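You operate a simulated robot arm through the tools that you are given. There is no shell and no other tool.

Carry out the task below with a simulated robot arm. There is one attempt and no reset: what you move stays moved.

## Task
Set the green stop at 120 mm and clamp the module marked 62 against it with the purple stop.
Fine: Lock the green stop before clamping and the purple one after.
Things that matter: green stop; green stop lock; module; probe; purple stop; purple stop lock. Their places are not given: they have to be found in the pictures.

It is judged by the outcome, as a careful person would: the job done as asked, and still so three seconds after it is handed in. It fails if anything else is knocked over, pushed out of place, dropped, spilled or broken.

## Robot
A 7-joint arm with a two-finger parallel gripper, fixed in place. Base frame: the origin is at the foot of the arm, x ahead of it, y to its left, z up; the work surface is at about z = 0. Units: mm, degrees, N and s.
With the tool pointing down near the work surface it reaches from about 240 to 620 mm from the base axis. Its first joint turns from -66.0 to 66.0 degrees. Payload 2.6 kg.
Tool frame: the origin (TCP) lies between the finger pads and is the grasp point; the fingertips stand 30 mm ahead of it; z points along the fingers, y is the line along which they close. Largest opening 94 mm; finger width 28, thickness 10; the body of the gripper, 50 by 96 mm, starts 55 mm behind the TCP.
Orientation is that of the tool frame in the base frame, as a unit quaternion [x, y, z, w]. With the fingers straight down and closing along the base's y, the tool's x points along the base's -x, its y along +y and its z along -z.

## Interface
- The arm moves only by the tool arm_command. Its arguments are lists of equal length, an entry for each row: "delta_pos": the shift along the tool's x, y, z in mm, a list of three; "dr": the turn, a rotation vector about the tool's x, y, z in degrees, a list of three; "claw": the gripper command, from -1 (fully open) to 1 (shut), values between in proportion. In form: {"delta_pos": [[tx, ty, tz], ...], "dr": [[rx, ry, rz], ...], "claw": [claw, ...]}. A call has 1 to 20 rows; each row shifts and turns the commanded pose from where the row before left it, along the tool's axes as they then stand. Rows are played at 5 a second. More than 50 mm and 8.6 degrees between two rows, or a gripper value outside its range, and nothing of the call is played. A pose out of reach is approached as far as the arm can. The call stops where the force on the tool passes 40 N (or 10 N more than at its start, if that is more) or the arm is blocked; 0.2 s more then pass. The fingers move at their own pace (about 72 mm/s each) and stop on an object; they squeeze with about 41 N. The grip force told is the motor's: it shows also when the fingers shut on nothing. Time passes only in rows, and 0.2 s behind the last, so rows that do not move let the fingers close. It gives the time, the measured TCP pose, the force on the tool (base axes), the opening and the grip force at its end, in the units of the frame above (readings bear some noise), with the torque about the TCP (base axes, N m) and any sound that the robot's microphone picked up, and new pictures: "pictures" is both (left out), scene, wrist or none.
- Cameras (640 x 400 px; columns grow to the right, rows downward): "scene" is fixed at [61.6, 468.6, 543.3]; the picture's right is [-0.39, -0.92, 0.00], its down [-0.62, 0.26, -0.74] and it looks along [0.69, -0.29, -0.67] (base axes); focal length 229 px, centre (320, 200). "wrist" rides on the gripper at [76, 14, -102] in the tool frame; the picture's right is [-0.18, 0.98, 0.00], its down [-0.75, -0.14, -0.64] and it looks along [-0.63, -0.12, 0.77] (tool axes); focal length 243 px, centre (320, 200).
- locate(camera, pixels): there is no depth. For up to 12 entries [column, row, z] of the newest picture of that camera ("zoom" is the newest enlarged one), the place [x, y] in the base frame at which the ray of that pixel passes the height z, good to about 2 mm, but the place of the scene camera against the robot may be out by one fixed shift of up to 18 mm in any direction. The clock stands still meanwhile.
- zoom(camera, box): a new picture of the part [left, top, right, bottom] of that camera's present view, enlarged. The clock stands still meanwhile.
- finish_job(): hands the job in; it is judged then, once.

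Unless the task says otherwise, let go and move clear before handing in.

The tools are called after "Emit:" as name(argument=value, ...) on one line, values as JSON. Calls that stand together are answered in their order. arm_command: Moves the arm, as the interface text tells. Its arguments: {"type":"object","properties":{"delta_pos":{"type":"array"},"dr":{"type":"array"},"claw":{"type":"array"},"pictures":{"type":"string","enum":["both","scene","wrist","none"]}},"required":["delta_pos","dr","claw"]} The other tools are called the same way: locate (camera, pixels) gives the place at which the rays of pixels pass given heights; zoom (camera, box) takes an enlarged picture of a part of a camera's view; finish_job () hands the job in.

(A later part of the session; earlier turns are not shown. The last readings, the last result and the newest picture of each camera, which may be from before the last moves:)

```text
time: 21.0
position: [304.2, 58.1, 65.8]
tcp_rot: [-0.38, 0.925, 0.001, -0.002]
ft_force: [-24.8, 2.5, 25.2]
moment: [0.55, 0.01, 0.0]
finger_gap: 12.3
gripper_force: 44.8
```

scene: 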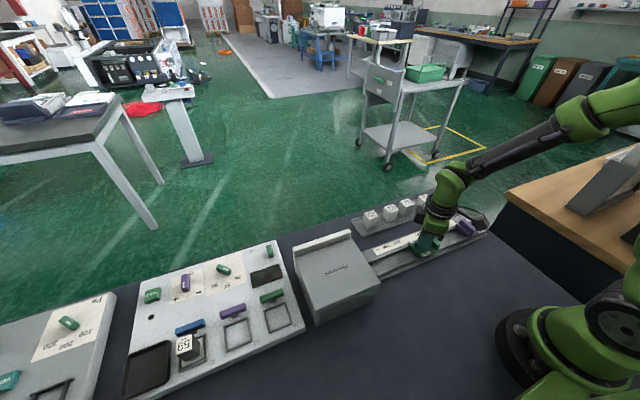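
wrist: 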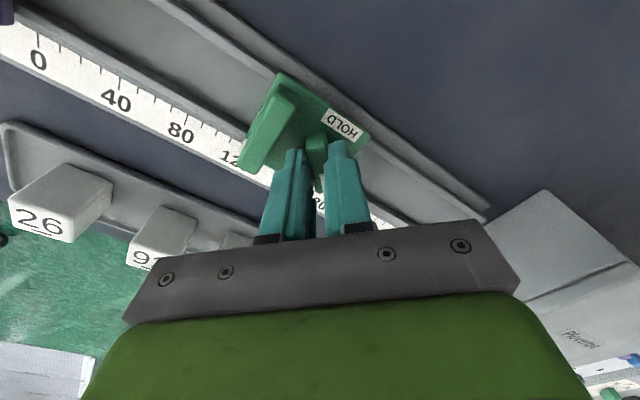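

Turned 45°, but forces built up to −25 N in x and +25 N in z, so the grip is slightly off the pivot and a bit low. I'll relieve by about 1 mm toward −x and 1 mm up.

Emit:
arm_command(delta_pos=[[0.4, 0.4, -0.6], [0.3, 0.3, -0.6], [0, 0, 0]], dr=[[0, 0, 0], [0, 0, 0], [0, 0, 0]], claw=[1, 1, 1], pictures="none")

Emit:
zoom(camera="wrist", box=[220, 50, 400, 200])

```text
time: 21.8
position: [303.9, 56.5, 65.3]
tcp_rot: [-0.382, 0.924, 0.0, 0.0]
ft_force: [1.1, -0.9, -28.1]
moment: [-0.7, 0.68, 0.03]
finger_gap: 12.4
gripper_force: 45.1
```

```text
2.67 times, centred on (310, 125) of wrist
```

zoom: 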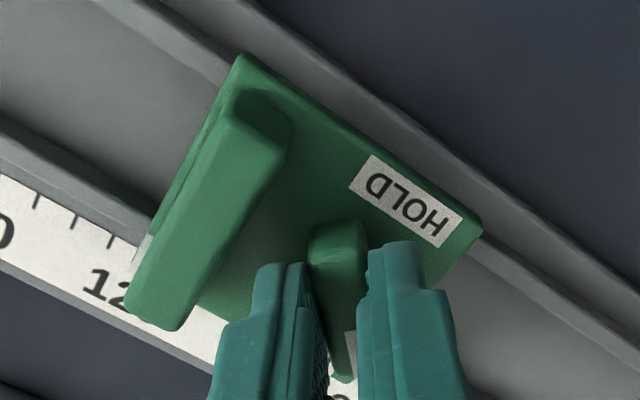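

The x force vanished; z went from +25 to −28 N, so halfway back down (0.6 mm) should balance it. Then I continue turning in small steps.

Emit:
arm_command(delta_pos=[[0, 0, 0.6], [0, 0, 0]], dr=[[0, 0, 0], [0, 0, 0]], claw=[1, 1], pictures="none")

```text
time: 22.4
position: [303.4, 57.2, 66.1]
tcp_rot: [-0.383, 0.924, 0.001, 0.001]
ft_force: [2.8, -1.0, -33.3]
moment: [-0.34, 0.25, -0.02]
finger_gap: 12.6
gripper_force: 45.1
```

The z force remains at −33 N, so strain is stored in the grip. I'll ease the fingers open to let it settle, look at the knob, and regrip.

Emit:
arm_command(delta_pos=[[0, 0, 0], [0, 0, 0], [0, 0, 0]], dr=[[0, 0, 0], [0, 0, 0], [0, 0, 0]], claw=[0.4, 0.4, 0.4], pictures="wrist")

Emit:
zoom(camera="wrist", box=[220, 50, 400, 200])

```text
time: 23.2
position: [304.2, 56.9, 67.0]
tcp_rot: [-0.382, 0.924, 0.0, 0.001]
ft_force: [0.6, 0.1, -1.2]
moment: [-0.01, 0.0, -0.02]
finger_gap: 28.2
gripper_force: 0.0
```

wrist: 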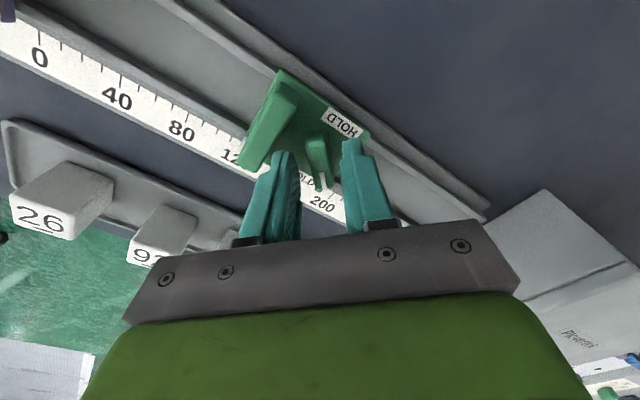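

```text
2.67 times, centred on (310, 125) of wrist
```

zoom: 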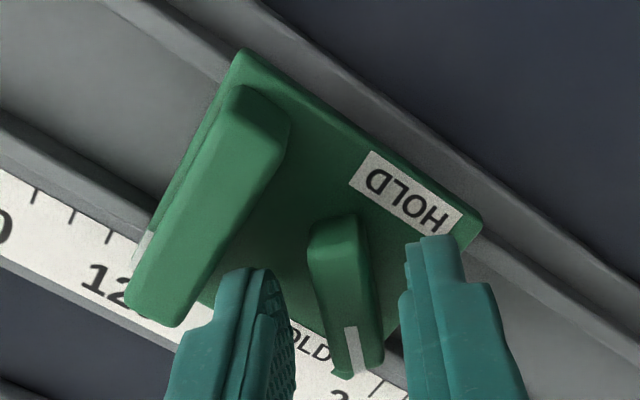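

With the fingers eased the forces are zero and the knob stays at 45°, centred between the pads. I'll close again and turn another 22.5°.

Emit:
arm_command(delta_pos=[[0, 0, 0], [0, 0, 0], [0, 0, 0], [0, 0, 0], [0, 0, 0], [0, 0, 0]], dr=[[0, 0, 0], [0, 0, 0], [0, 0, 7.5], [0, 0, 7.5], [0, 0, 7.5], [0, 0, 0]], claw=[1, 1, 1, 1, 1, 1], pictures="wrist")

```text
time: 24.6
position: [302.7, 56.9, 66.9]
tcp_rot: [-0.193, 0.981, 0.001, 0.001]
ft_force: [-7.4, 0.1, 12.3]
moment: [0.08, 0.03, -0.01]
finger_gap: 12.3
gripper_force: 44.7
```

wrist: 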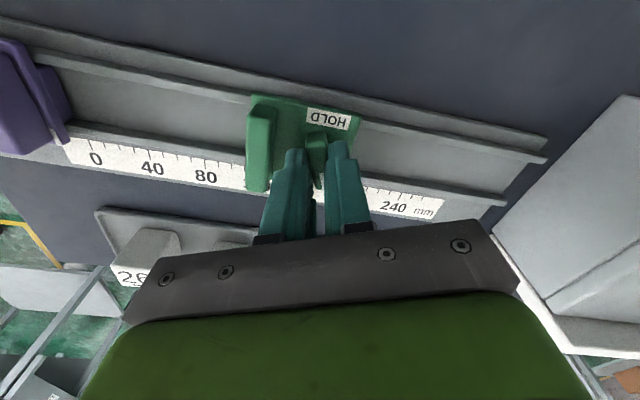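

Forces are modest (−7 N x, +12 N z) at 67.5°. I continue the remaining 22.5° to bring the mark onto HOLD.

Emit:
arm_command(delta_pos=[[0, 0, 0], [0, 0, 0], [0, 0, 0], [0, 0, 0]], dr=[[0, 0, 7.5], [0, 0, 7.5], [0, 0, 7.5], [0, 0, 0]], claw=[1, 1, 1, 1], pictures="both")

Emit:
zoom(camera="wrist", box=[220, 70, 400, 220])

```text
time: 25.6
position: [303.3, 57.3, 66.7]
tcp_rot: [0.0, 1.0, 0.001, 0.0]
ft_force: [-14.4, 2.5, 20.1]
moment: [0.06, 0.28, 0.11]
finger_gap: 12.3
gripper_force: 45.2
```

scene: 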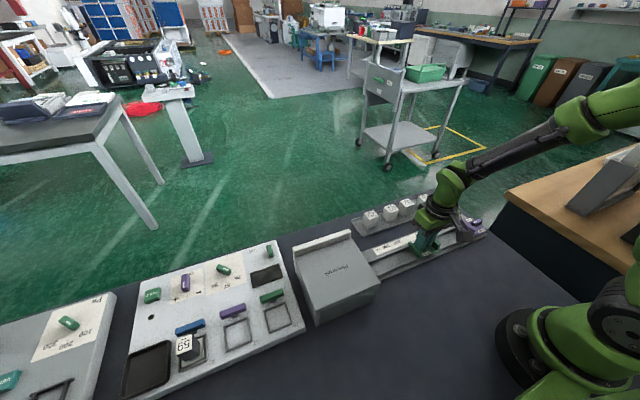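
wrist: 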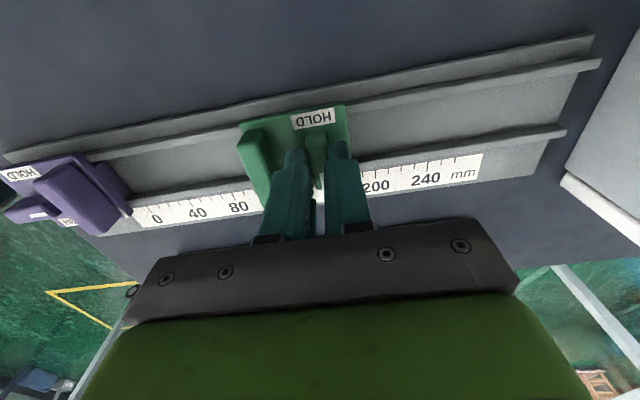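

```text
2.67 times, centred on (310, 145) of wrist
```

zoom: 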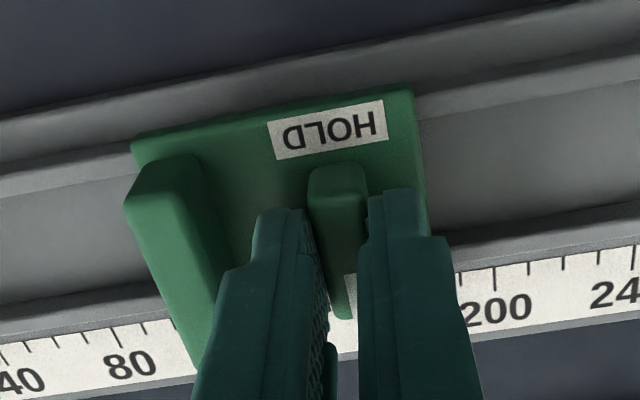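

The knob has turned a full quarter, mark toward the scale-side HOLD, with little torque. I'll nudge 3° more to see whether there is a hard end, then release and inspect.

Emit:
arm_command(delta_pos=[[0, 0, 0], [0, 0, 0]], dr=[[0, 0, 3], [0, 0, 0]], claw=[1, 1], pictures="none")

```text
time: 26.2
position: [303.6, 57.0, 66.5]
tcp_rot: [0.027, 1.0, 0.001, 0.0]
ft_force: [-16.7, 3.0, 23.6]
moment: [0.05, 0.34, 1.39]
finger_gap: 12.9
gripper_force: 45.1
```

The torque jumped to 1.4 N·m, so the knob is at its end stop: the green stop is locked. I'll release with a small opening, rise, and square up the tool.

Emit:
arm_command(delta_pos=[[0, 0, 0], [0, 0, 0], [0, 0, -10], [0, 0, -20], [0, 0, -20], [0, 0, -20], [0, 0, 0]], dr=[[0, 0, 0], [0, 0, 0], [0, 0, 0], [0, 0, 0], [0, 0, -3], [0, 0, 0], [0, 0, 0]], claw=[0.5, 0.5, 0.5, 0.5, 0, -0.5, -0.5], pictures="both")

Emit:
zoom(camera="wrist", box=[220, 40, 380, 170])

```text
time: 27.8
position: [303.7, 56.4, 137.7]
tcp_rot: [0.001, 1.0, 0.001, 0.001]
ft_force: [0.5, 0.1, 0.1]
moment: [0.02, -0.02, 0.01]
finger_gap: 70.4
gripper_force: 0.1
```

scene: 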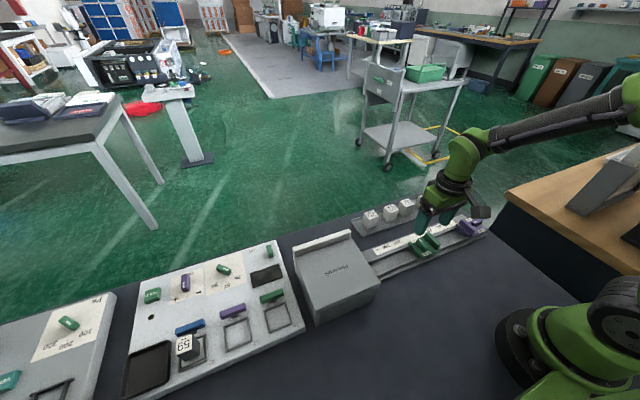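
wrist: 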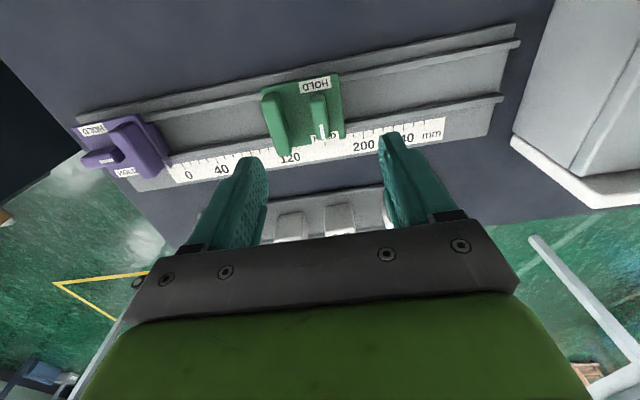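

```text
3.08 times, centred on (300, 105) of wrist
```

zoom: 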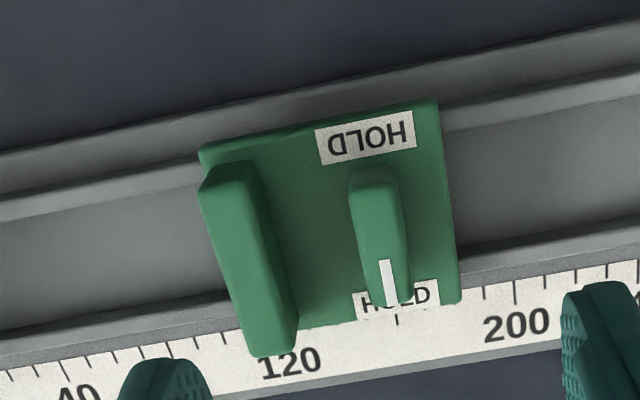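

The mark now points into the HOLD label, so the green stop is locked. I'll move so the camera is directly above the index (camera y≈17) to verify its reading.

Emit:
arm_command(delta_pos=[[0, -18, 0], [0, -18, 0], [0, -18, 0], [0, 0, 0]], dr=[[0, 0, 0], [0, 0, 0], [0, 0, 0], [0, 0, 0]], claw=[-0.5, -1, -1, -1], pictures="wrist")

Emit:
zoom(camera="wrist", box=[300, 90, 380, 150])

```text
time: 28.8
position: [303.5, 2.7, 135.7]
tcp_rot: [0.002, 1.0, 0.001, 0.001]
ft_force: [0.5, -0.6, 0.2]
moment: [0.01, 0.04, -0.01]
finger_gap: 94.2
gripper_force: 0.1
```

wrist: 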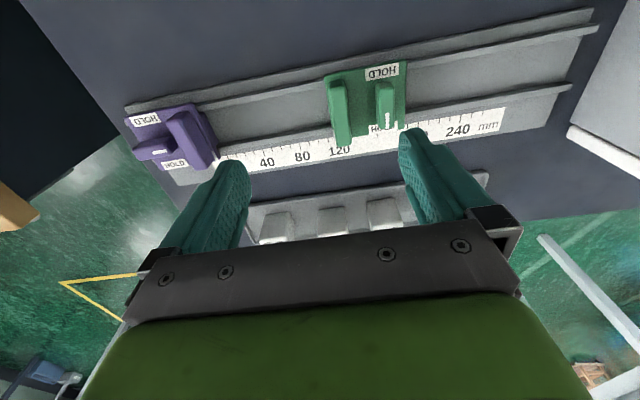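

```text
6.67 times, centred on (340, 120) of wrist
```

zoom: 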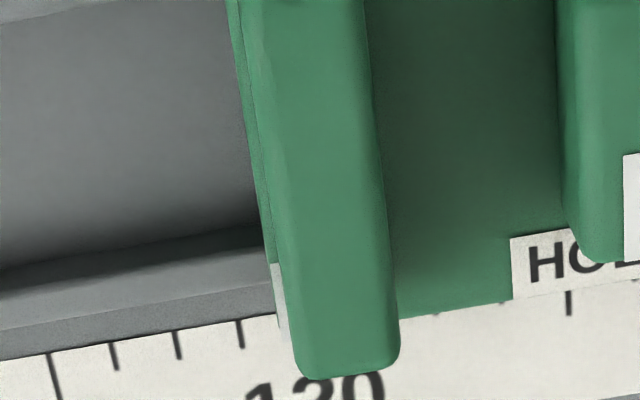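

From above, the index front edge at (279,340) seems to lie left of where tick 120 should be (~(305,340)), suggesting that the stop shifted about 2–3 mm low while locking. I'll zoom closer to verify.

Emit:
zoom(camera="wrist", box=[315, 120, 350, 150])

Emit:
zoom(camera="scene", box=[400, 220, 450, 260])

```text
13.33 times, centred on (332, 135) of wrist
```

zoom: 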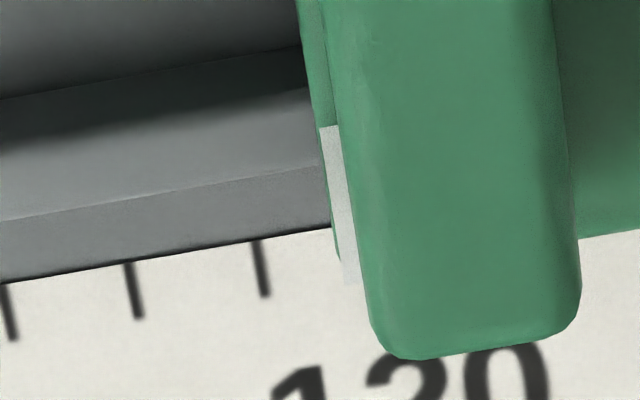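

```text
10.00 times, centred on (425, 240) of scene
```

zoom: 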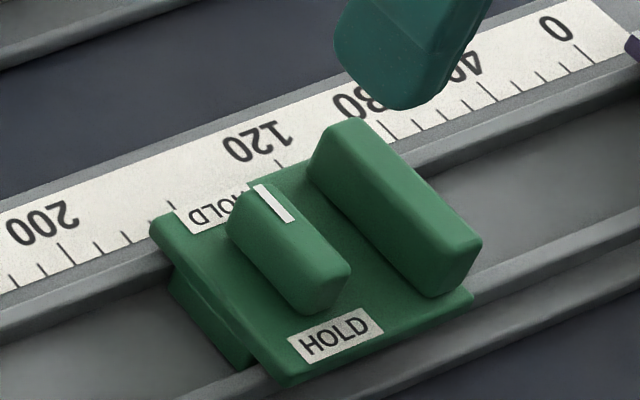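

The scene zoom before/after confirms it: the stop slid about 2 mm low while turning, so the index front is at ≈117.2. I'll regrip the knob in this orientation (small opening to clear the ridge), unlock, shift +2 mm and lock again.

Emit:
arm_command(delta_pos=[[-1.3, 18, 0], [0, 18, 0], [0, 18.1, 0], [0, 0, 20], [0, 0, 20], [0, 0, 15], [0, 0, 0]], dr=[[0, 0, 0], [0, 0, 0], [0, 0, 0], [0, 0, 0], [0, 0, 0], [0, 0, 0], [0, 0, 0]], claw=[0.45, 0.45, 0.45, 0.45, 0.45, 0.45, 0.45], pictures="wrist")

Emit:
zoom(camera="wrist", box=[240, 70, 400, 200])

```text
time: 30.4
position: [304.2, 56.6, 81.9]
tcp_rot: [0.001, 1.0, 0.001, 0.002]
ft_force: [0.1, -1.1, 0.2]
moment: [-0.01, 0.02, -0.01]
finger_gap: 26.2
gripper_force: 0.1
```

wrist: 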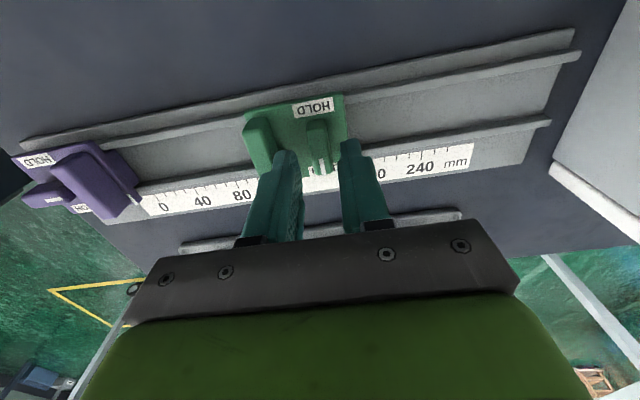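

```text
3.08 times, centred on (320, 135) of wrist
```

zoom: 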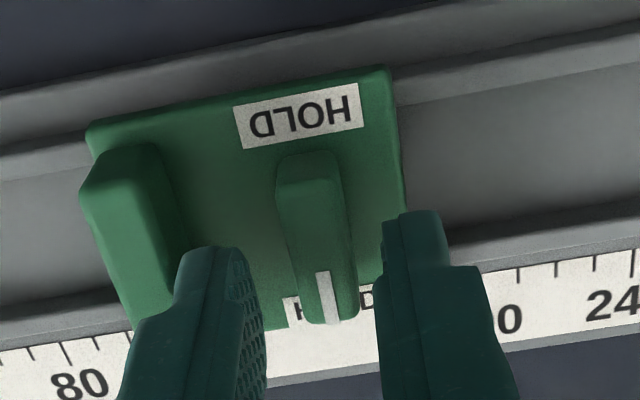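

The knob is centred between the fingers (column ≈318 vs axis 320). I'll descend the last 15 mm and close, watching the side force.

Emit:
arm_command(delta_pos=[[0, 0, 10], [0, 0, 5], [0, 0, 0], [0, 0, 0], [0, 0, 0]], dr=[[0, 0, 0], [0, 0, 0], [0, 0, 0], [0, 0, 0], [0, 0, 0]], claw=[0.45, 0.45, 0.45, 1, 1], pictures="none")

```text
time: 31.6
position: [305.5, 58.2, 67.0]
tcp_rot: [0.001, 1.0, 0.001, 0.001]
ft_force: [2.3, 0.3, -5.2]
moment: [0.02, -0.02, 0.0]
finger_gap: 12.4
gripper_force: 45.1
```

Centred with almost no force. Now I turn the knob back counter-clockwise to free the stop.

Emit:
arm_command(delta_pos=[[0, 0, 0], [0, 0, 0], [0, 0, 0], [0, 0, 0], [0, 0, 0], [0, 0, 0], [0, 0, 0]], dr=[[0, 0, -7.5], [0, 0, -7.5], [0, 0, -7.5], [0, 0, -7.5], [0, 0, -7.5], [0, 0, -7.5], [0, 0, 0]], claw=[1, 1, 1, 1, 1, 1, 1], pictures="none")

```text
time: 33.2
position: [304.6, 57.2, 66.1]
tcp_rot: [-0.382, 0.924, 0.0, 0.001]
ft_force: [-0.9, 1.5, -1.8]
moment: [0.14, -0.07, 0.01]
finger_gap: 12.6
gripper_force: 45.1
```

Hardly any force at 45°, so the grip is well on the pivot. I continue the other 45°.

Emit:
arm_command(delta_pos=[[0, 0, 0], [0, 0, 0], [0, 0, 0], [0, 0, 0], [0, 0, 0], [0, 0, 0], [0, 0, 0]], dr=[[0, 0, -7.5], [0, 0, -7.5], [0, 0, -7.5], [0, 0, -7.5], [0, 0, -7.5], [0, 0, -7.5], [0, 0, 0]], claw=[1, 1, 1, 1, 1, 1, 1], pictures="wrist")

Emit:
zoom(camera="wrist", box=[210, 30, 310, 130])

```text
time: 34.8
position: [305.4, 57.0, 65.7]
tcp_rot: [-0.707, 0.707, -0.001, 0.001]
ft_force: [-4.3, -0.3, 2.7]
moment: [0.2, 0.11, 0.0]
finger_gap: 12.4
gripper_force: 45.1
```

wrist: 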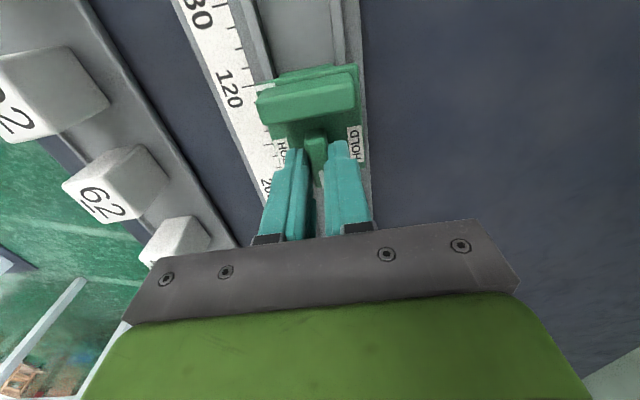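

```text
4.00 times, centred on (260, 80) of wrist
```

zoom: 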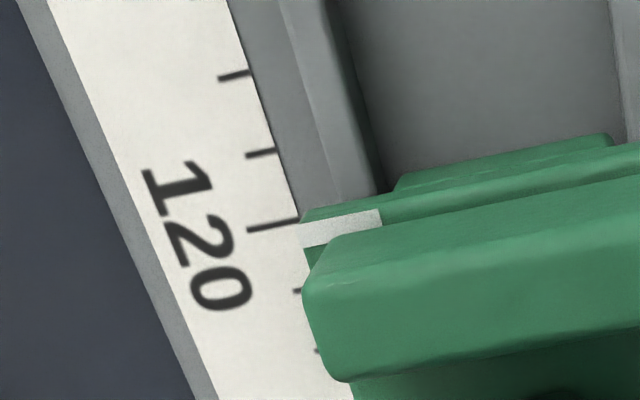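

Now free again, the index front sits about 2.5 mm lower than intended relative to the 120 tick ((298,225) vs tick (299,221)). I'll slide it +2.5 mm and check.

Emit:
arm_command(delta_pos=[[-1.3, 0, 0], [-1.2, 0, 0], [0, 0, 0], [0, 0, 0]], dr=[[0, 0, 0], [0, 0, 0], [0, 0, 0], [0, 0, 0]], claw=[1, 1, 1, 1], pictures="wrist")

Emit:
zoom(camera="wrist", box=[210, 30, 310, 130])

```text
time: 35.8
position: [305.0, 60.6, 65.4]
tcp_rot: [-0.706, 0.708, 0.0, 0.0]
ft_force: [-9.5, -0.4, 11.7]
moment: [-0.21, 0.28, 0.01]
finger_gap: 12.5
gripper_force: 45.0
```

wrist: 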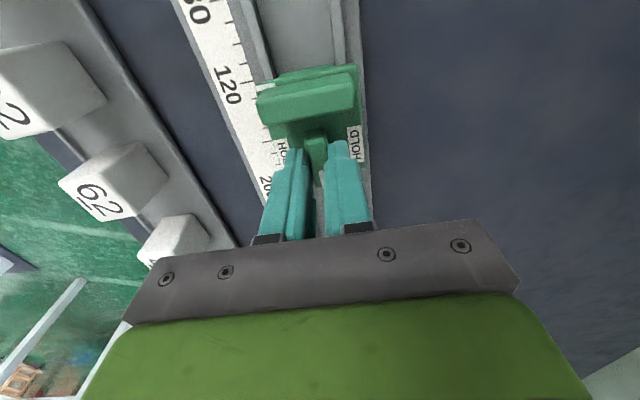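

```text
4.00 times, centred on (260, 80) of wrist
```

zoom: 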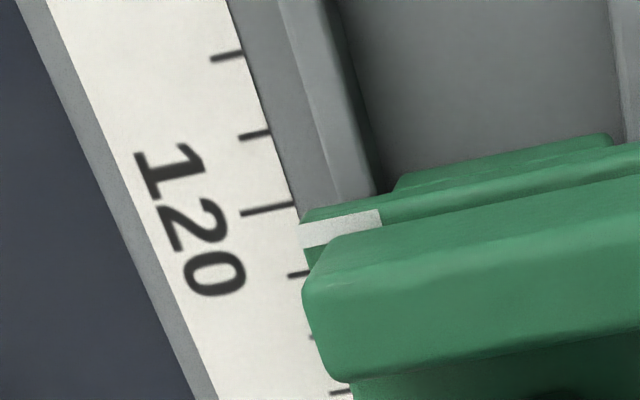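

The index front is now again 22 px past the tick, i.e. essentially the intended place (front ≈119, centre ≈120.5). I'll turn the knob clockwise to lock, first 45°.

Emit:
arm_command(delta_pos=[[0, 0, 0], [0, 0, 0], [0, 0, 0], [0, 0, 0], [0, 0, 0], [0, 0, 0], [0, 0, 0]], dr=[[0, 0, 7.5], [0, 0, 7.5], [0, 0, 7.5], [0, 0, 7.5], [0, 0, 7.5], [0, 0, 7.5], [0, 0, 0]], claw=[1, 1, 1, 1, 1, 1, 1], pictures="none")

```text
time: 37.4
position: [305.1, 60.8, 66.2]
tcp_rot: [-0.38, 0.925, 0.001, 0.001]
ft_force: [-1.5, 0.6, -8.0]
moment: [-0.04, 0.1, -0.03]
finger_gap: 12.3
gripper_force: 45.0
```

Forces stay below 8 N at 45°. I continue the remaining 45° plus a small nudge to the end stop.

Emit:
arm_command(delta_pos=[[0, 0, 0], [0, 0, 0], [0, 0, 0], [0, 0, 0], [0, 0, 0], [0, 0, 0], [0, 0, 0], [0, 0, 0]], dr=[[0, 0, 7.5], [0, 0, 7.5], [0, 0, 7.5], [0, 0, 7.5], [0, 0, 7.5], [0, 0, 7.5], [0, 0, 2], [0, 0, 0]], claw=[1, 1, 1, 1, 1, 1, 1, 1], pictures="none")

```text
time: 39.2
position: [304.5, 60.0, 66.8]
tcp_rot: [0.018, 1.0, 0.001, 0.0]
ft_force: [-6.2, -1.7, -0.2]
moment: [-0.06, 0.04, 1.18]
finger_gap: 12.3
gripper_force: 45.0
```

The knob is at its end again (torque 1.2 N·m) with small side forces. I'll release, rise, and move the camera above the index to verify.

Emit:
arm_command(delta_pos=[[0, 0, 0], [0, 0, 0], [0, 0, -15], [0, 0, -25], [0, -18, -30], [0, -19, 0], [0, -20, 0], [0, 0, 0]], dr=[[0, 0, 0], [0, 0, 0], [0, 0, 0], [0, 0, 0], [0, 0, -2], [0, 0, 0], [0, 0, 0], [0, 0, 0]], claw=[0.45, 0.45, 0.45, 0.45, 0, -1, -1, -1], pictures="both")

Emit:
zoom(camera="wrist", box=[315, 120, 350, 150])

Emit:
zoom(camera="wrist", box=[280, 60, 440, 160])

Emit:
zoom(camera="scene", box=[400, 220, 450, 260])

```text
time: 41.0
position: [303.6, 3.1, 137.3]
tcp_rot: [0.001, 1.0, 0.001, 0.001]
ft_force: [-0.3, -0.1, -0.1]
moment: [-0.02, -0.04, 0.01]
finger_gap: 93.9
gripper_force: 0.0
```

scene: 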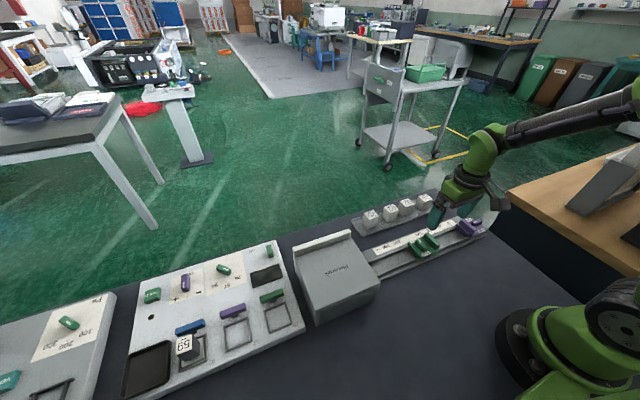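
wrist: 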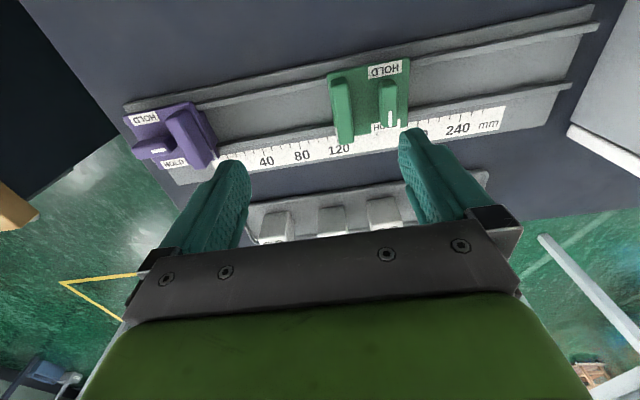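

```text
13.33 times, centred on (332, 135) of wrist
```

zoom: 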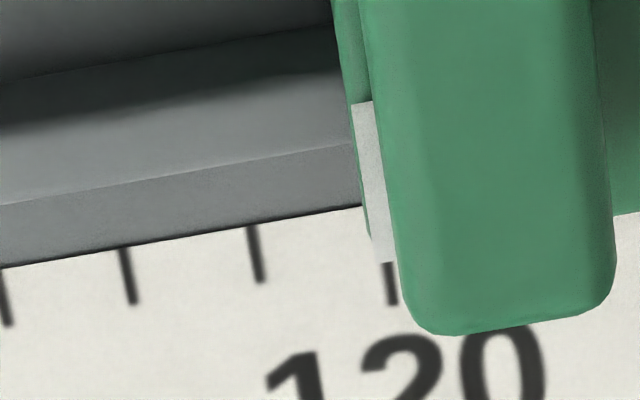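

```text
4.00 times, centred on (360, 110) of wrist
```

zoom: 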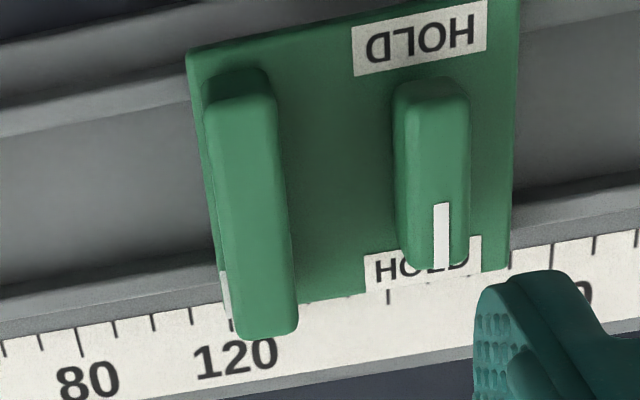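

```text
10.00 times, centred on (425, 240) of scene
```

zoom: 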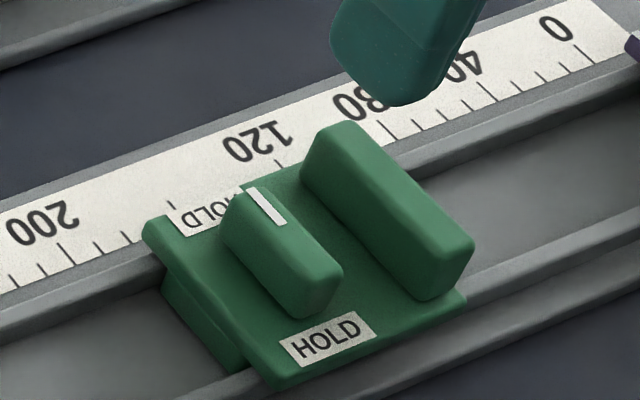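

The index now straddles the 120 tick (tick at (390,285) under the white line, front ≈119.3, centre ≈120.8), and the knob points to HOLD. Next I go and look at module 62 from close by.

Emit:
arm_command(delta_pos=[[-15, 8, -17], [-20, 10, -16], [-20, 10, 0], [-21, 9, 0], [0, 0, 0]], dr=[[0, 0, 0], [0, 0, 0], [0, 0, 0], [0, 0, 0], [0, 0, 0]], claw=[-1, -1, -1, -1, -1], pictures="wrist")

Emit:
zoom(camera="wrist", box=[240, 100, 400, 230])

```text
time: 42.2
position: [379.9, 40.5, 169.7]
tcp_rot: [0.001, 1.0, 0.0, 0.0]
ft_force: [0.0, 0.4, 0.2]
moment: [-0.01, 0.04, 0.0]
finger_gap: 94.3
gripper_force: 0.0
```

wrist: 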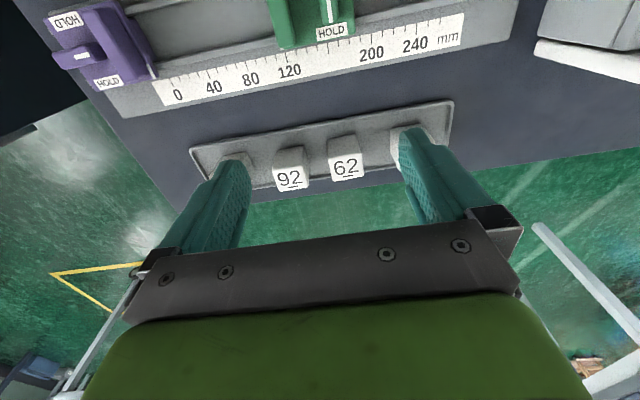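

```text
3.08 times, centred on (320, 165) of wrist
```

zoom: 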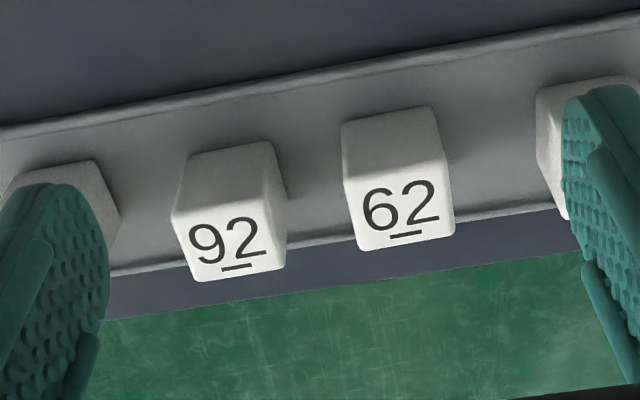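

Module 62's top face works out at about x 435–464, y 40–74, top z≈48, centred near (450,57). I'll move over it and turn the gripper a quarter so the fingers take its x faces, which will let me set it directly against the green stop.

Emit:
arm_command(delta_pos=[[-25, 6, 0], [-25, 5, 0], [-19.8, 5.2, 0], [0, 0, 0], [0, 0, 0], [0, 0, 0], [0, 0, 0], [0, 0, 0], [0, 0, 0], [0, 0, 0], [0, 0, 0], [0, 0, 0], [0, 0, 0], [0, 0, 0], [0, 0, 0], [0, 0, 0]], dr=[[0, 0, 0], [0, 0, 0], [0, 0, 0], [0, 0, -7.5], [0, 0, -7.5], [0, 0, -7.5], [0, 0, -7.5], [0, 0, -7.5], [0, 0, -7.5], [0, 0, -7.5], [0, 0, -7.5], [0, 0, -7.5], [0, 0, -7.5], [0, 0, -7.5], [0, 0, -7.5], [0, 0, 0]], claw=[-1, -1, -1, -0.5, -0.5, -0.5, -0.5, -0.5, -0.5, -0.5, -0.5, -0.5, -0.5, -0.5, -0.5, -0.5], pictures="both")

Emit:
zoom(camera="wrist", box=[240, 60, 400, 200])

```text
time: 45.6
position: [450.9, 56.0, 170.9]
tcp_rot: [-0.707, 0.707, 0.0, 0.0]
ft_force: [-0.1, 0.6, -0.4]
moment: [-0.03, -0.01, 0.01]
finger_gap: 70.6
gripper_force: 0.0
```

scene: 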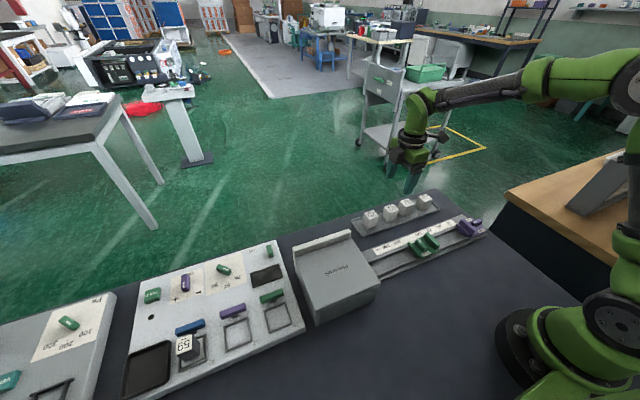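
wrist: 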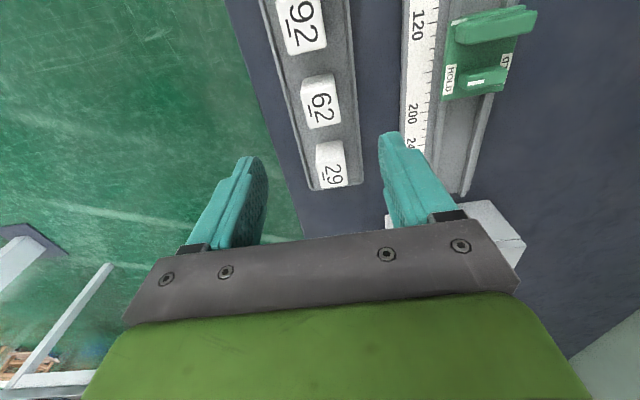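

```text
2.86 times, centred on (320, 130) of wrist
```

zoom: 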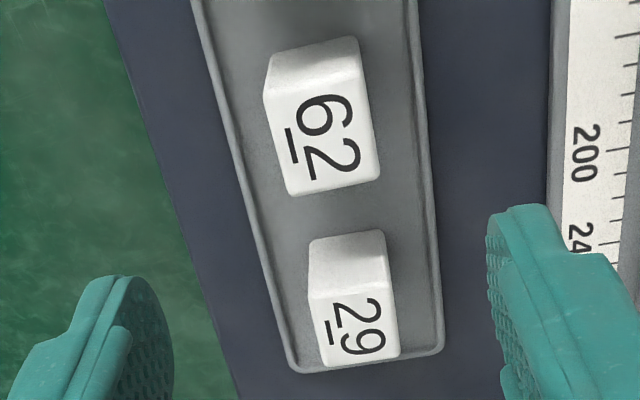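

Module 62 sits on the tool axis (top centre at (322,108), about 1.5 mm toward −x). I'll correct by 1.4 and 1 mm, descend so that the fingertips overlap its upper 15 mm, and stop to look before closing.

Emit:
arm_command(delta_pos=[[-1, 1.4, 0], [0, 0, 30], [0, 0, 30], [0, 0, 25], [0, 0, 15], [0, 0, 8], [0, 0, 0]], dr=[[0, 0, 0], [0, 0, 0], [0, 0, 0], [0, 0, 0], [0, 0, 0], [0, 0, 0], [0, 0, 0]], claw=[-0.5, -0.5, -0.5, -0.5, -0.5, -0.5, -0.5], pictures="both")

Emit:
zoom(camera="wrist", box=[220, 60, 420, 220])

Emit:
zoom(camera="scene", box=[355, 180, 445, 240])

```text
time: 47.2
position: [448.7, 58.0, 61.9]
tcp_rot: [-0.707, 0.707, 0.001, 0.001]
ft_force: [-0.8, 0.1, 0.4]
moment: [-0.02, 0.0, 0.0]
finger_gap: 70.4
gripper_force: 0.1
```

scene: 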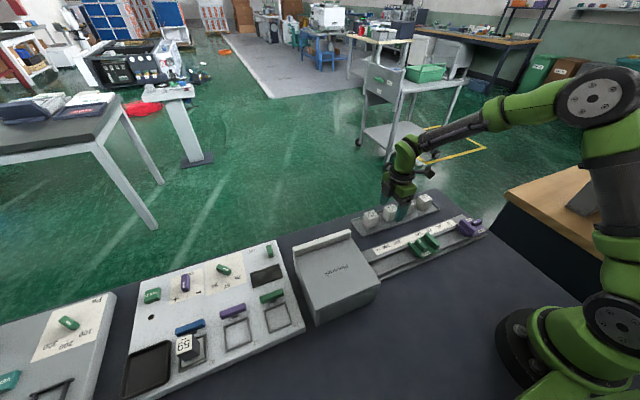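
wrist: 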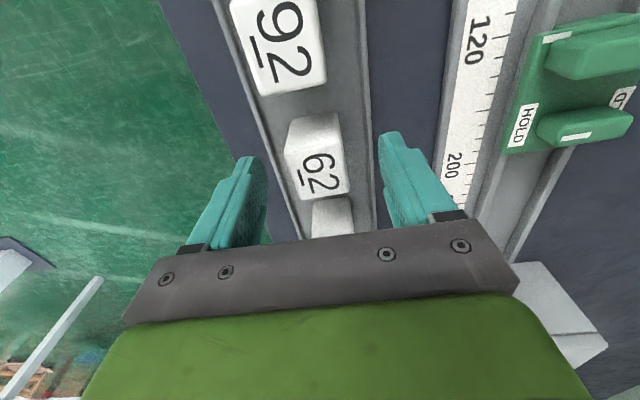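

```text
2.50 times, centred on (320, 140) of wrist
```

zoom: 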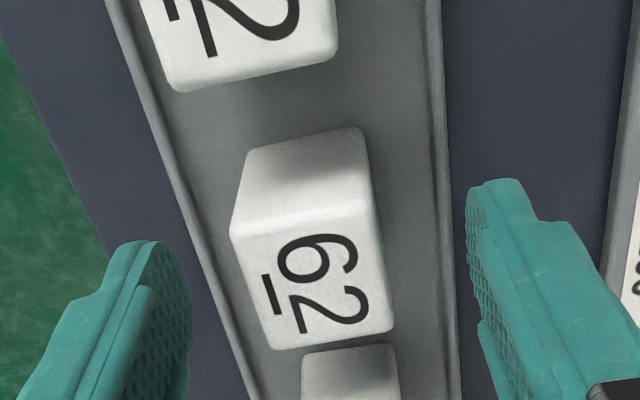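

```text
6.67 times, centred on (400, 210) of scene
```

zoom: 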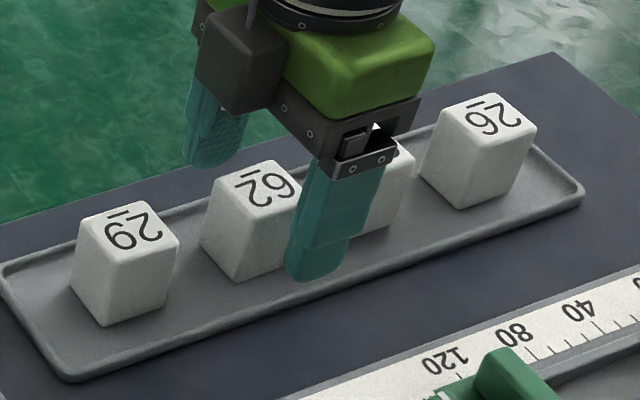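

The module is centred between the fingers with clearance from its neighbours. I'll close on it gradually.

Emit:
arm_command(delta_pos=[[0, 0, 0], [0, 0, 0], [0, 0, 0], [0, 0, 0], [0, 0, 0]], dr=[[0, 0, 0], [0, 0, 0], [0, 0, 0], [0, 0, 0], [0, 0, 0]], claw=[0.0, 0.2, 0.3, 1, 1], pictures="wrist")

Emit:
zoom(camera="wrist", box=[220, 60, 420, 220])

```text
time: 48.4
position: [448.4, 56.8, 62.0]
tcp_rot: [-0.706, 0.708, 0.0, 0.001]
ft_force: [0.0, -0.2, 0.1]
moment: [0.02, 0.01, 0.02]
finger_gap: 31.0
gripper_force: 41.0
```

wrist: 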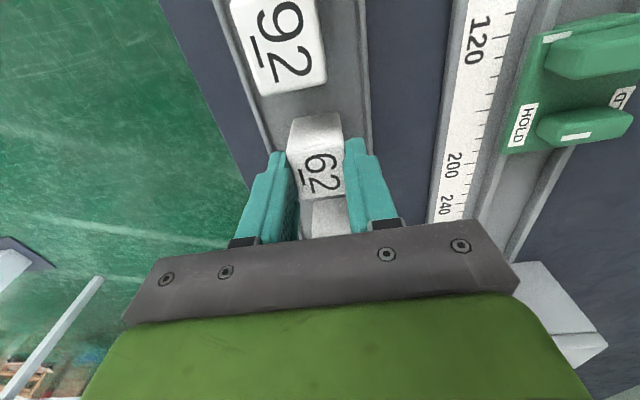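

```text
2.50 times, centred on (320, 140) of wrist
```

zoom: 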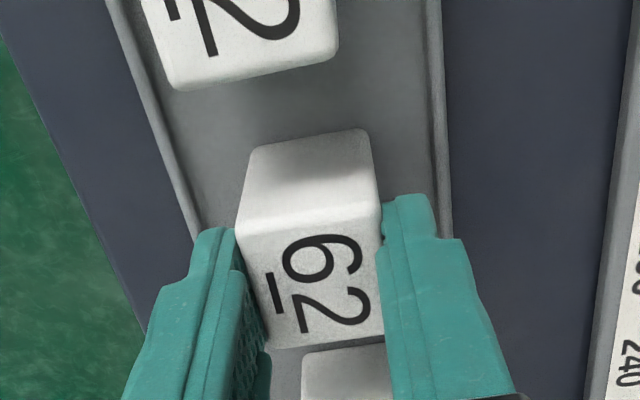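

The module is held (31.0 mm wide, 41 N). I'll lift it straight up 70 mm, then carry it over the channel to about (305, −10), leaving a gap to the green stop.

Emit:
arm_command(delta_pos=[[0, 0, -10], [0, 0, -20], [0, 0, -20], [0, 0, -20], [8.35, 18, 0], [8.35, 18, 0], [8.35, 18, 0], [8.35, 18, 0], [8.35, 18, 0], [8.35, 18, 0], [8.35, 18, 0], [8.35, 17.4, 0], [0, 0, 0]], dr=[[0, 0, 0], [0, 0, 0], [0, 0, 0], [0, 0, 0], [0, 0, 0], [0, 0, 0], [0, 0, 0], [0, 0, 0], [0, 0, 0], [0, 0, 0], [0, 0, 0], [0, 0, 0], [0, 0, 0]], claw=[1, 1, 1, 1, 1, 1, 1, 1, 1, 1, 1, 1, 1], pictures="both")

Emit:
zoom(camera="wrist", box=[220, 40, 420, 200])

Emit:
zoom(camera="scene", box=[390, 180, 480, 260])

```text
time: 51.2
position: [305.3, -9.5, 131.3]
tcp_rot: [-0.707, 0.708, 0.0, 0.001]
ft_force: [-0.3, 0.5, -0.9]
moment: [0.01, -0.01, 0.03]
finger_gap: 0.0
gripper_force: 33.4
```

scene: 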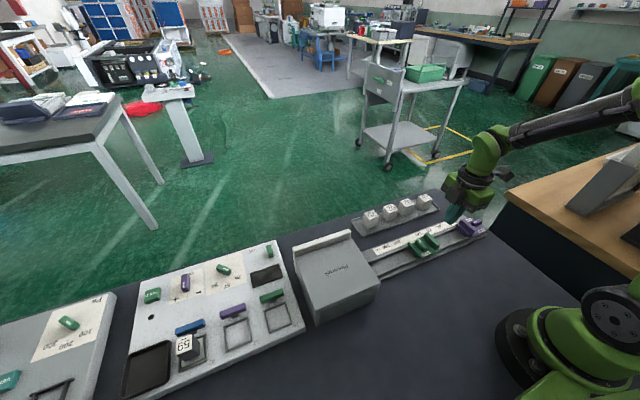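
wrist: 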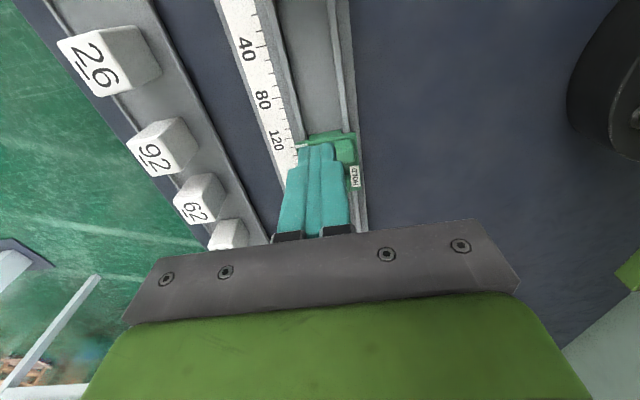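

```text
2.50 times, centred on (320, 120) of wrist
```

zoom: 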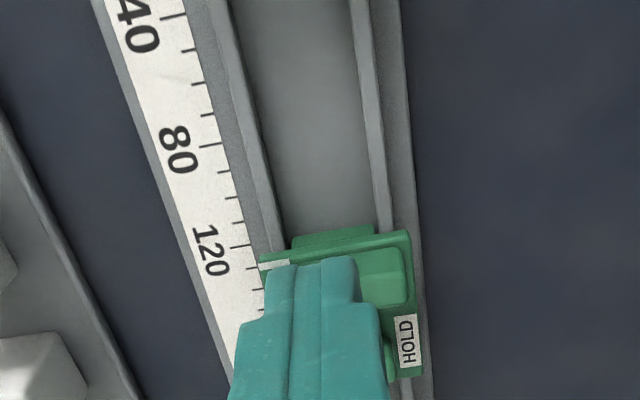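

```text
5.00 times, centred on (435, 220) of scene
```

zoom: 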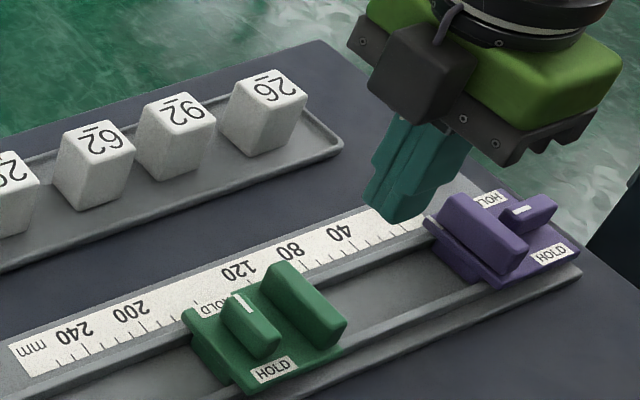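

The fingers closed on nothing: the module slipped out of the grip and still stands in the tray. I'll go back above it, open, and take a careful look at its height and position.

Emit:
arm_command(delta_pos=[[-8.35, -18, -5], [-8.35, -18, -5], [-8.35, -18, -5], [-8.35, -18, -5], [-8.35, -18, -5], [-8.35, -18, -5], [-8.35, -18, -5], [-8.35, -17.4, -5], [0, 0, 0]], dr=[[0, 0, 0], [0, 0, 0], [0, 0, 0], [0, 0, 0], [0, 0, 0], [0, 0, 0], [0, 0, 0], [0, 0, 0], [0, 0, 0]], claw=[-0.5, -0.5, -0.5, -0.5, -0.5, -0.5, -0.5, -0.5, -0.5], pictures="both")

Emit:
zoom(camera="wrist", box=[240, 40, 400, 180])

Emit:
zoom(camera="scene", box=[355, 180, 445, 240])

```text
time: 53.2
position: [447.9, 56.7, 171.1]
tcp_rot: [-0.707, 0.708, 0.001, 0.001]
ft_force: [1.1, -0.3, 0.5]
moment: [0.04, 0.02, -0.01]
finger_gap: 70.4
gripper_force: 0.0
```

scene: 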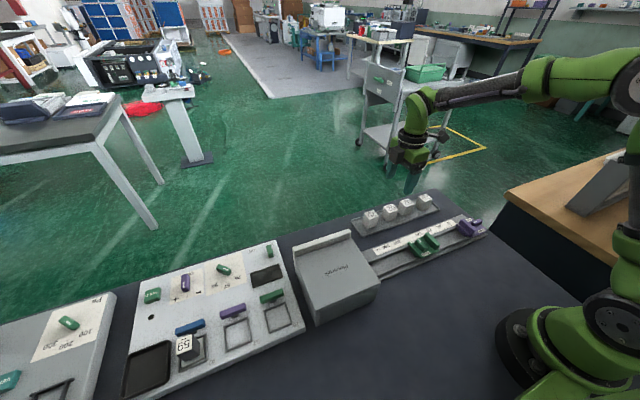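
wrist: 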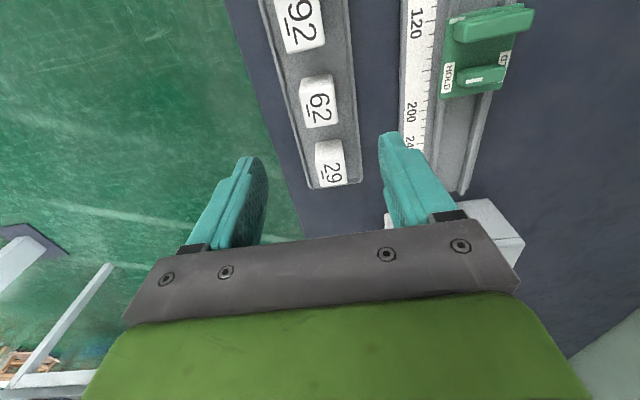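

```text
2.86 times, centred on (320, 110) of wrist
```

zoom: 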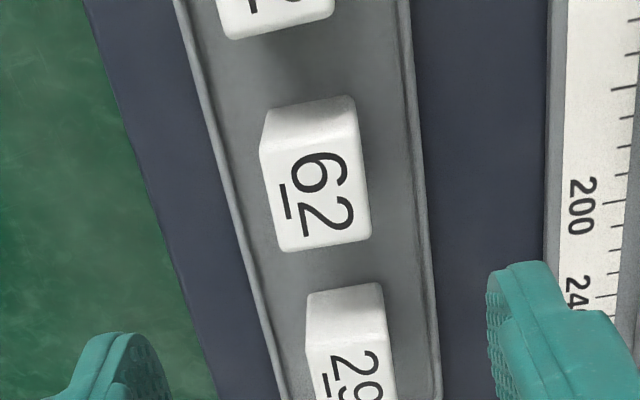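

```text
6.67 times, centred on (400, 210) of scene
```

zoom: 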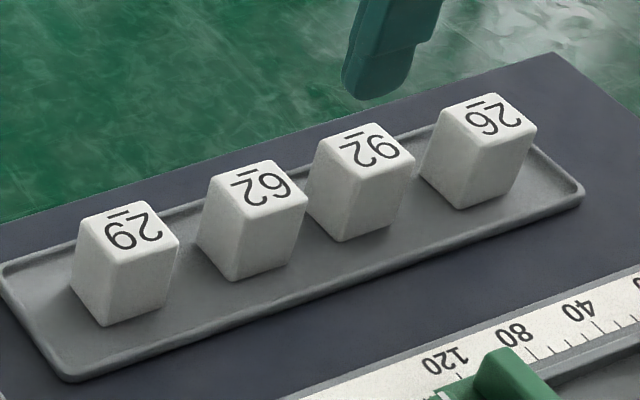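

Module 62 still stands upright in its place and on the tool axis ((320,106)). I'll descend deeper this time (fingertips at z≈22), grip, and test with a slow small lift.

Emit:
arm_command(delta_pos=[[0, 0, 30], [0, 0, 30], [0, 0, 30], [0, 0, 15], [0, 0, 9], [0, 0, 5], [0, 0, 0]], dr=[[0, 0, 0], [0, 0, 0], [0, 0, 0], [0, 0, 0], [0, 0, 0], [0, 0, 0], [0, 0, 0]], claw=[-0.5, -0.5, -0.5, -0.5, -0.5, -0.5, -0.5], pictures="wrist")

Emit:
zoom(camera="wrist", box=[220, 60, 420, 220])

```text
time: 54.8
position: [449.2, 57.3, 52.3]
tcp_rot: [-0.707, 0.707, 0.0, 0.001]
ft_force: [-0.3, 0.8, 0.1]
moment: [0.01, 0.04, -0.01]
finger_gap: 70.5
gripper_force: 0.0
```

wrist: 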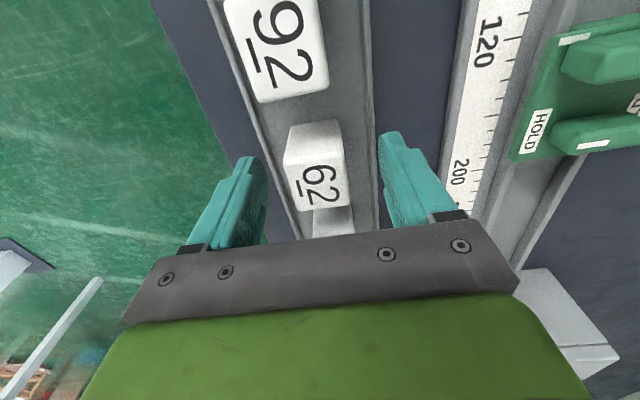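

```text
2.50 times, centred on (320, 140) of wrist
```

zoom: 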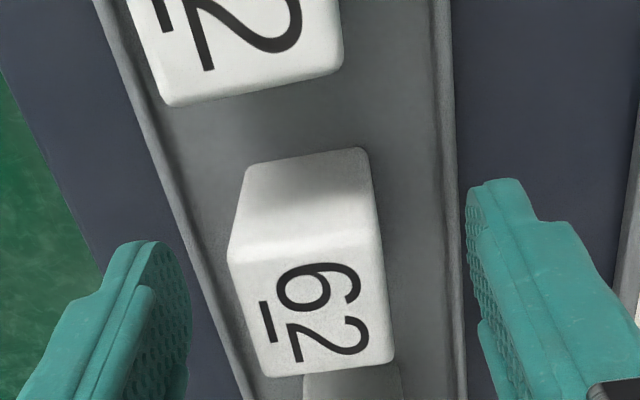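

Clear of neighbours and centred. I'll close, let it settle, then lift slowly by 8 mm as a test.

Emit:
arm_command(delta_pos=[[0, 0, 0], [0, 0, 0], [0, 0, 0], [0, 0, 0], [0, 0, 0], [0, 0, -1], [0, 0, -2], [0, 0, -2], [0, 0, -3], [0, 0, 0]], dr=[[0, 0, 0], [0, 0, 0], [0, 0, 0], [0, 0, 0], [0, 0, 0], [0, 0, 0], [0, 0, 0], [0, 0, 0], [0, 0, 0], [0, 0, 0]], claw=[0.0, 0.2, 0.3, 1, 1, 1, 1, 1, 1, 1], pictures="both")

Emit:
zoom(camera="wrist", box=[220, 60, 420, 220])

```text
time: 57.0
position: [449.0, 57.1, 59.8]
tcp_rot: [-0.707, 0.708, 0.0, 0.001]
ft_force: [0.6, -0.2, -1.5]
moment: [0.0, -0.02, -0.02]
finger_gap: 34.7
gripper_force: 41.1
```

scene: 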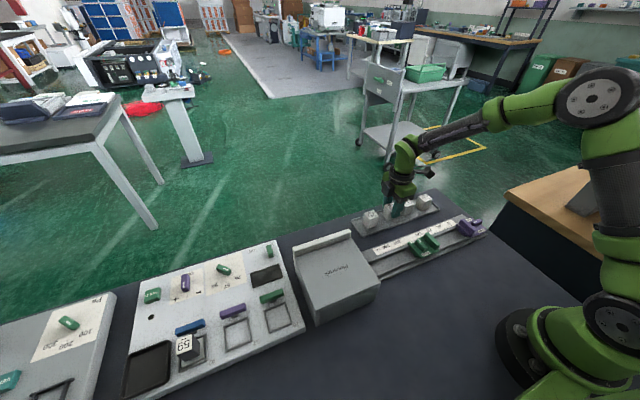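
wrist: 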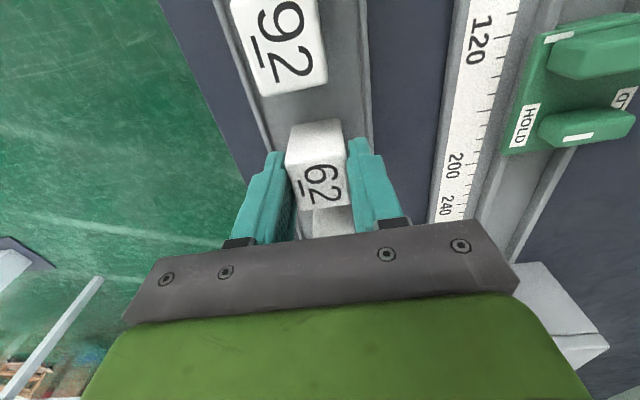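

```text
2.50 times, centred on (320, 140) of wrist
```

zoom: 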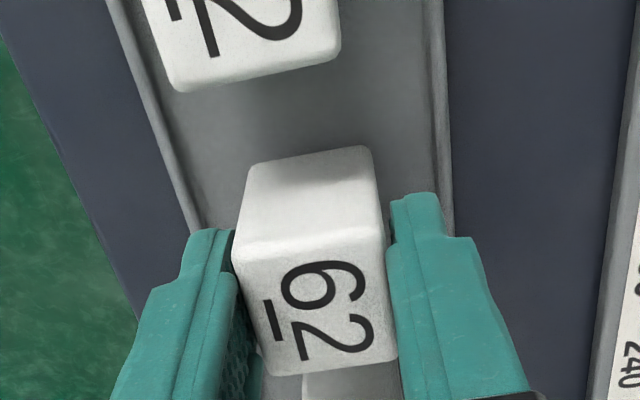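

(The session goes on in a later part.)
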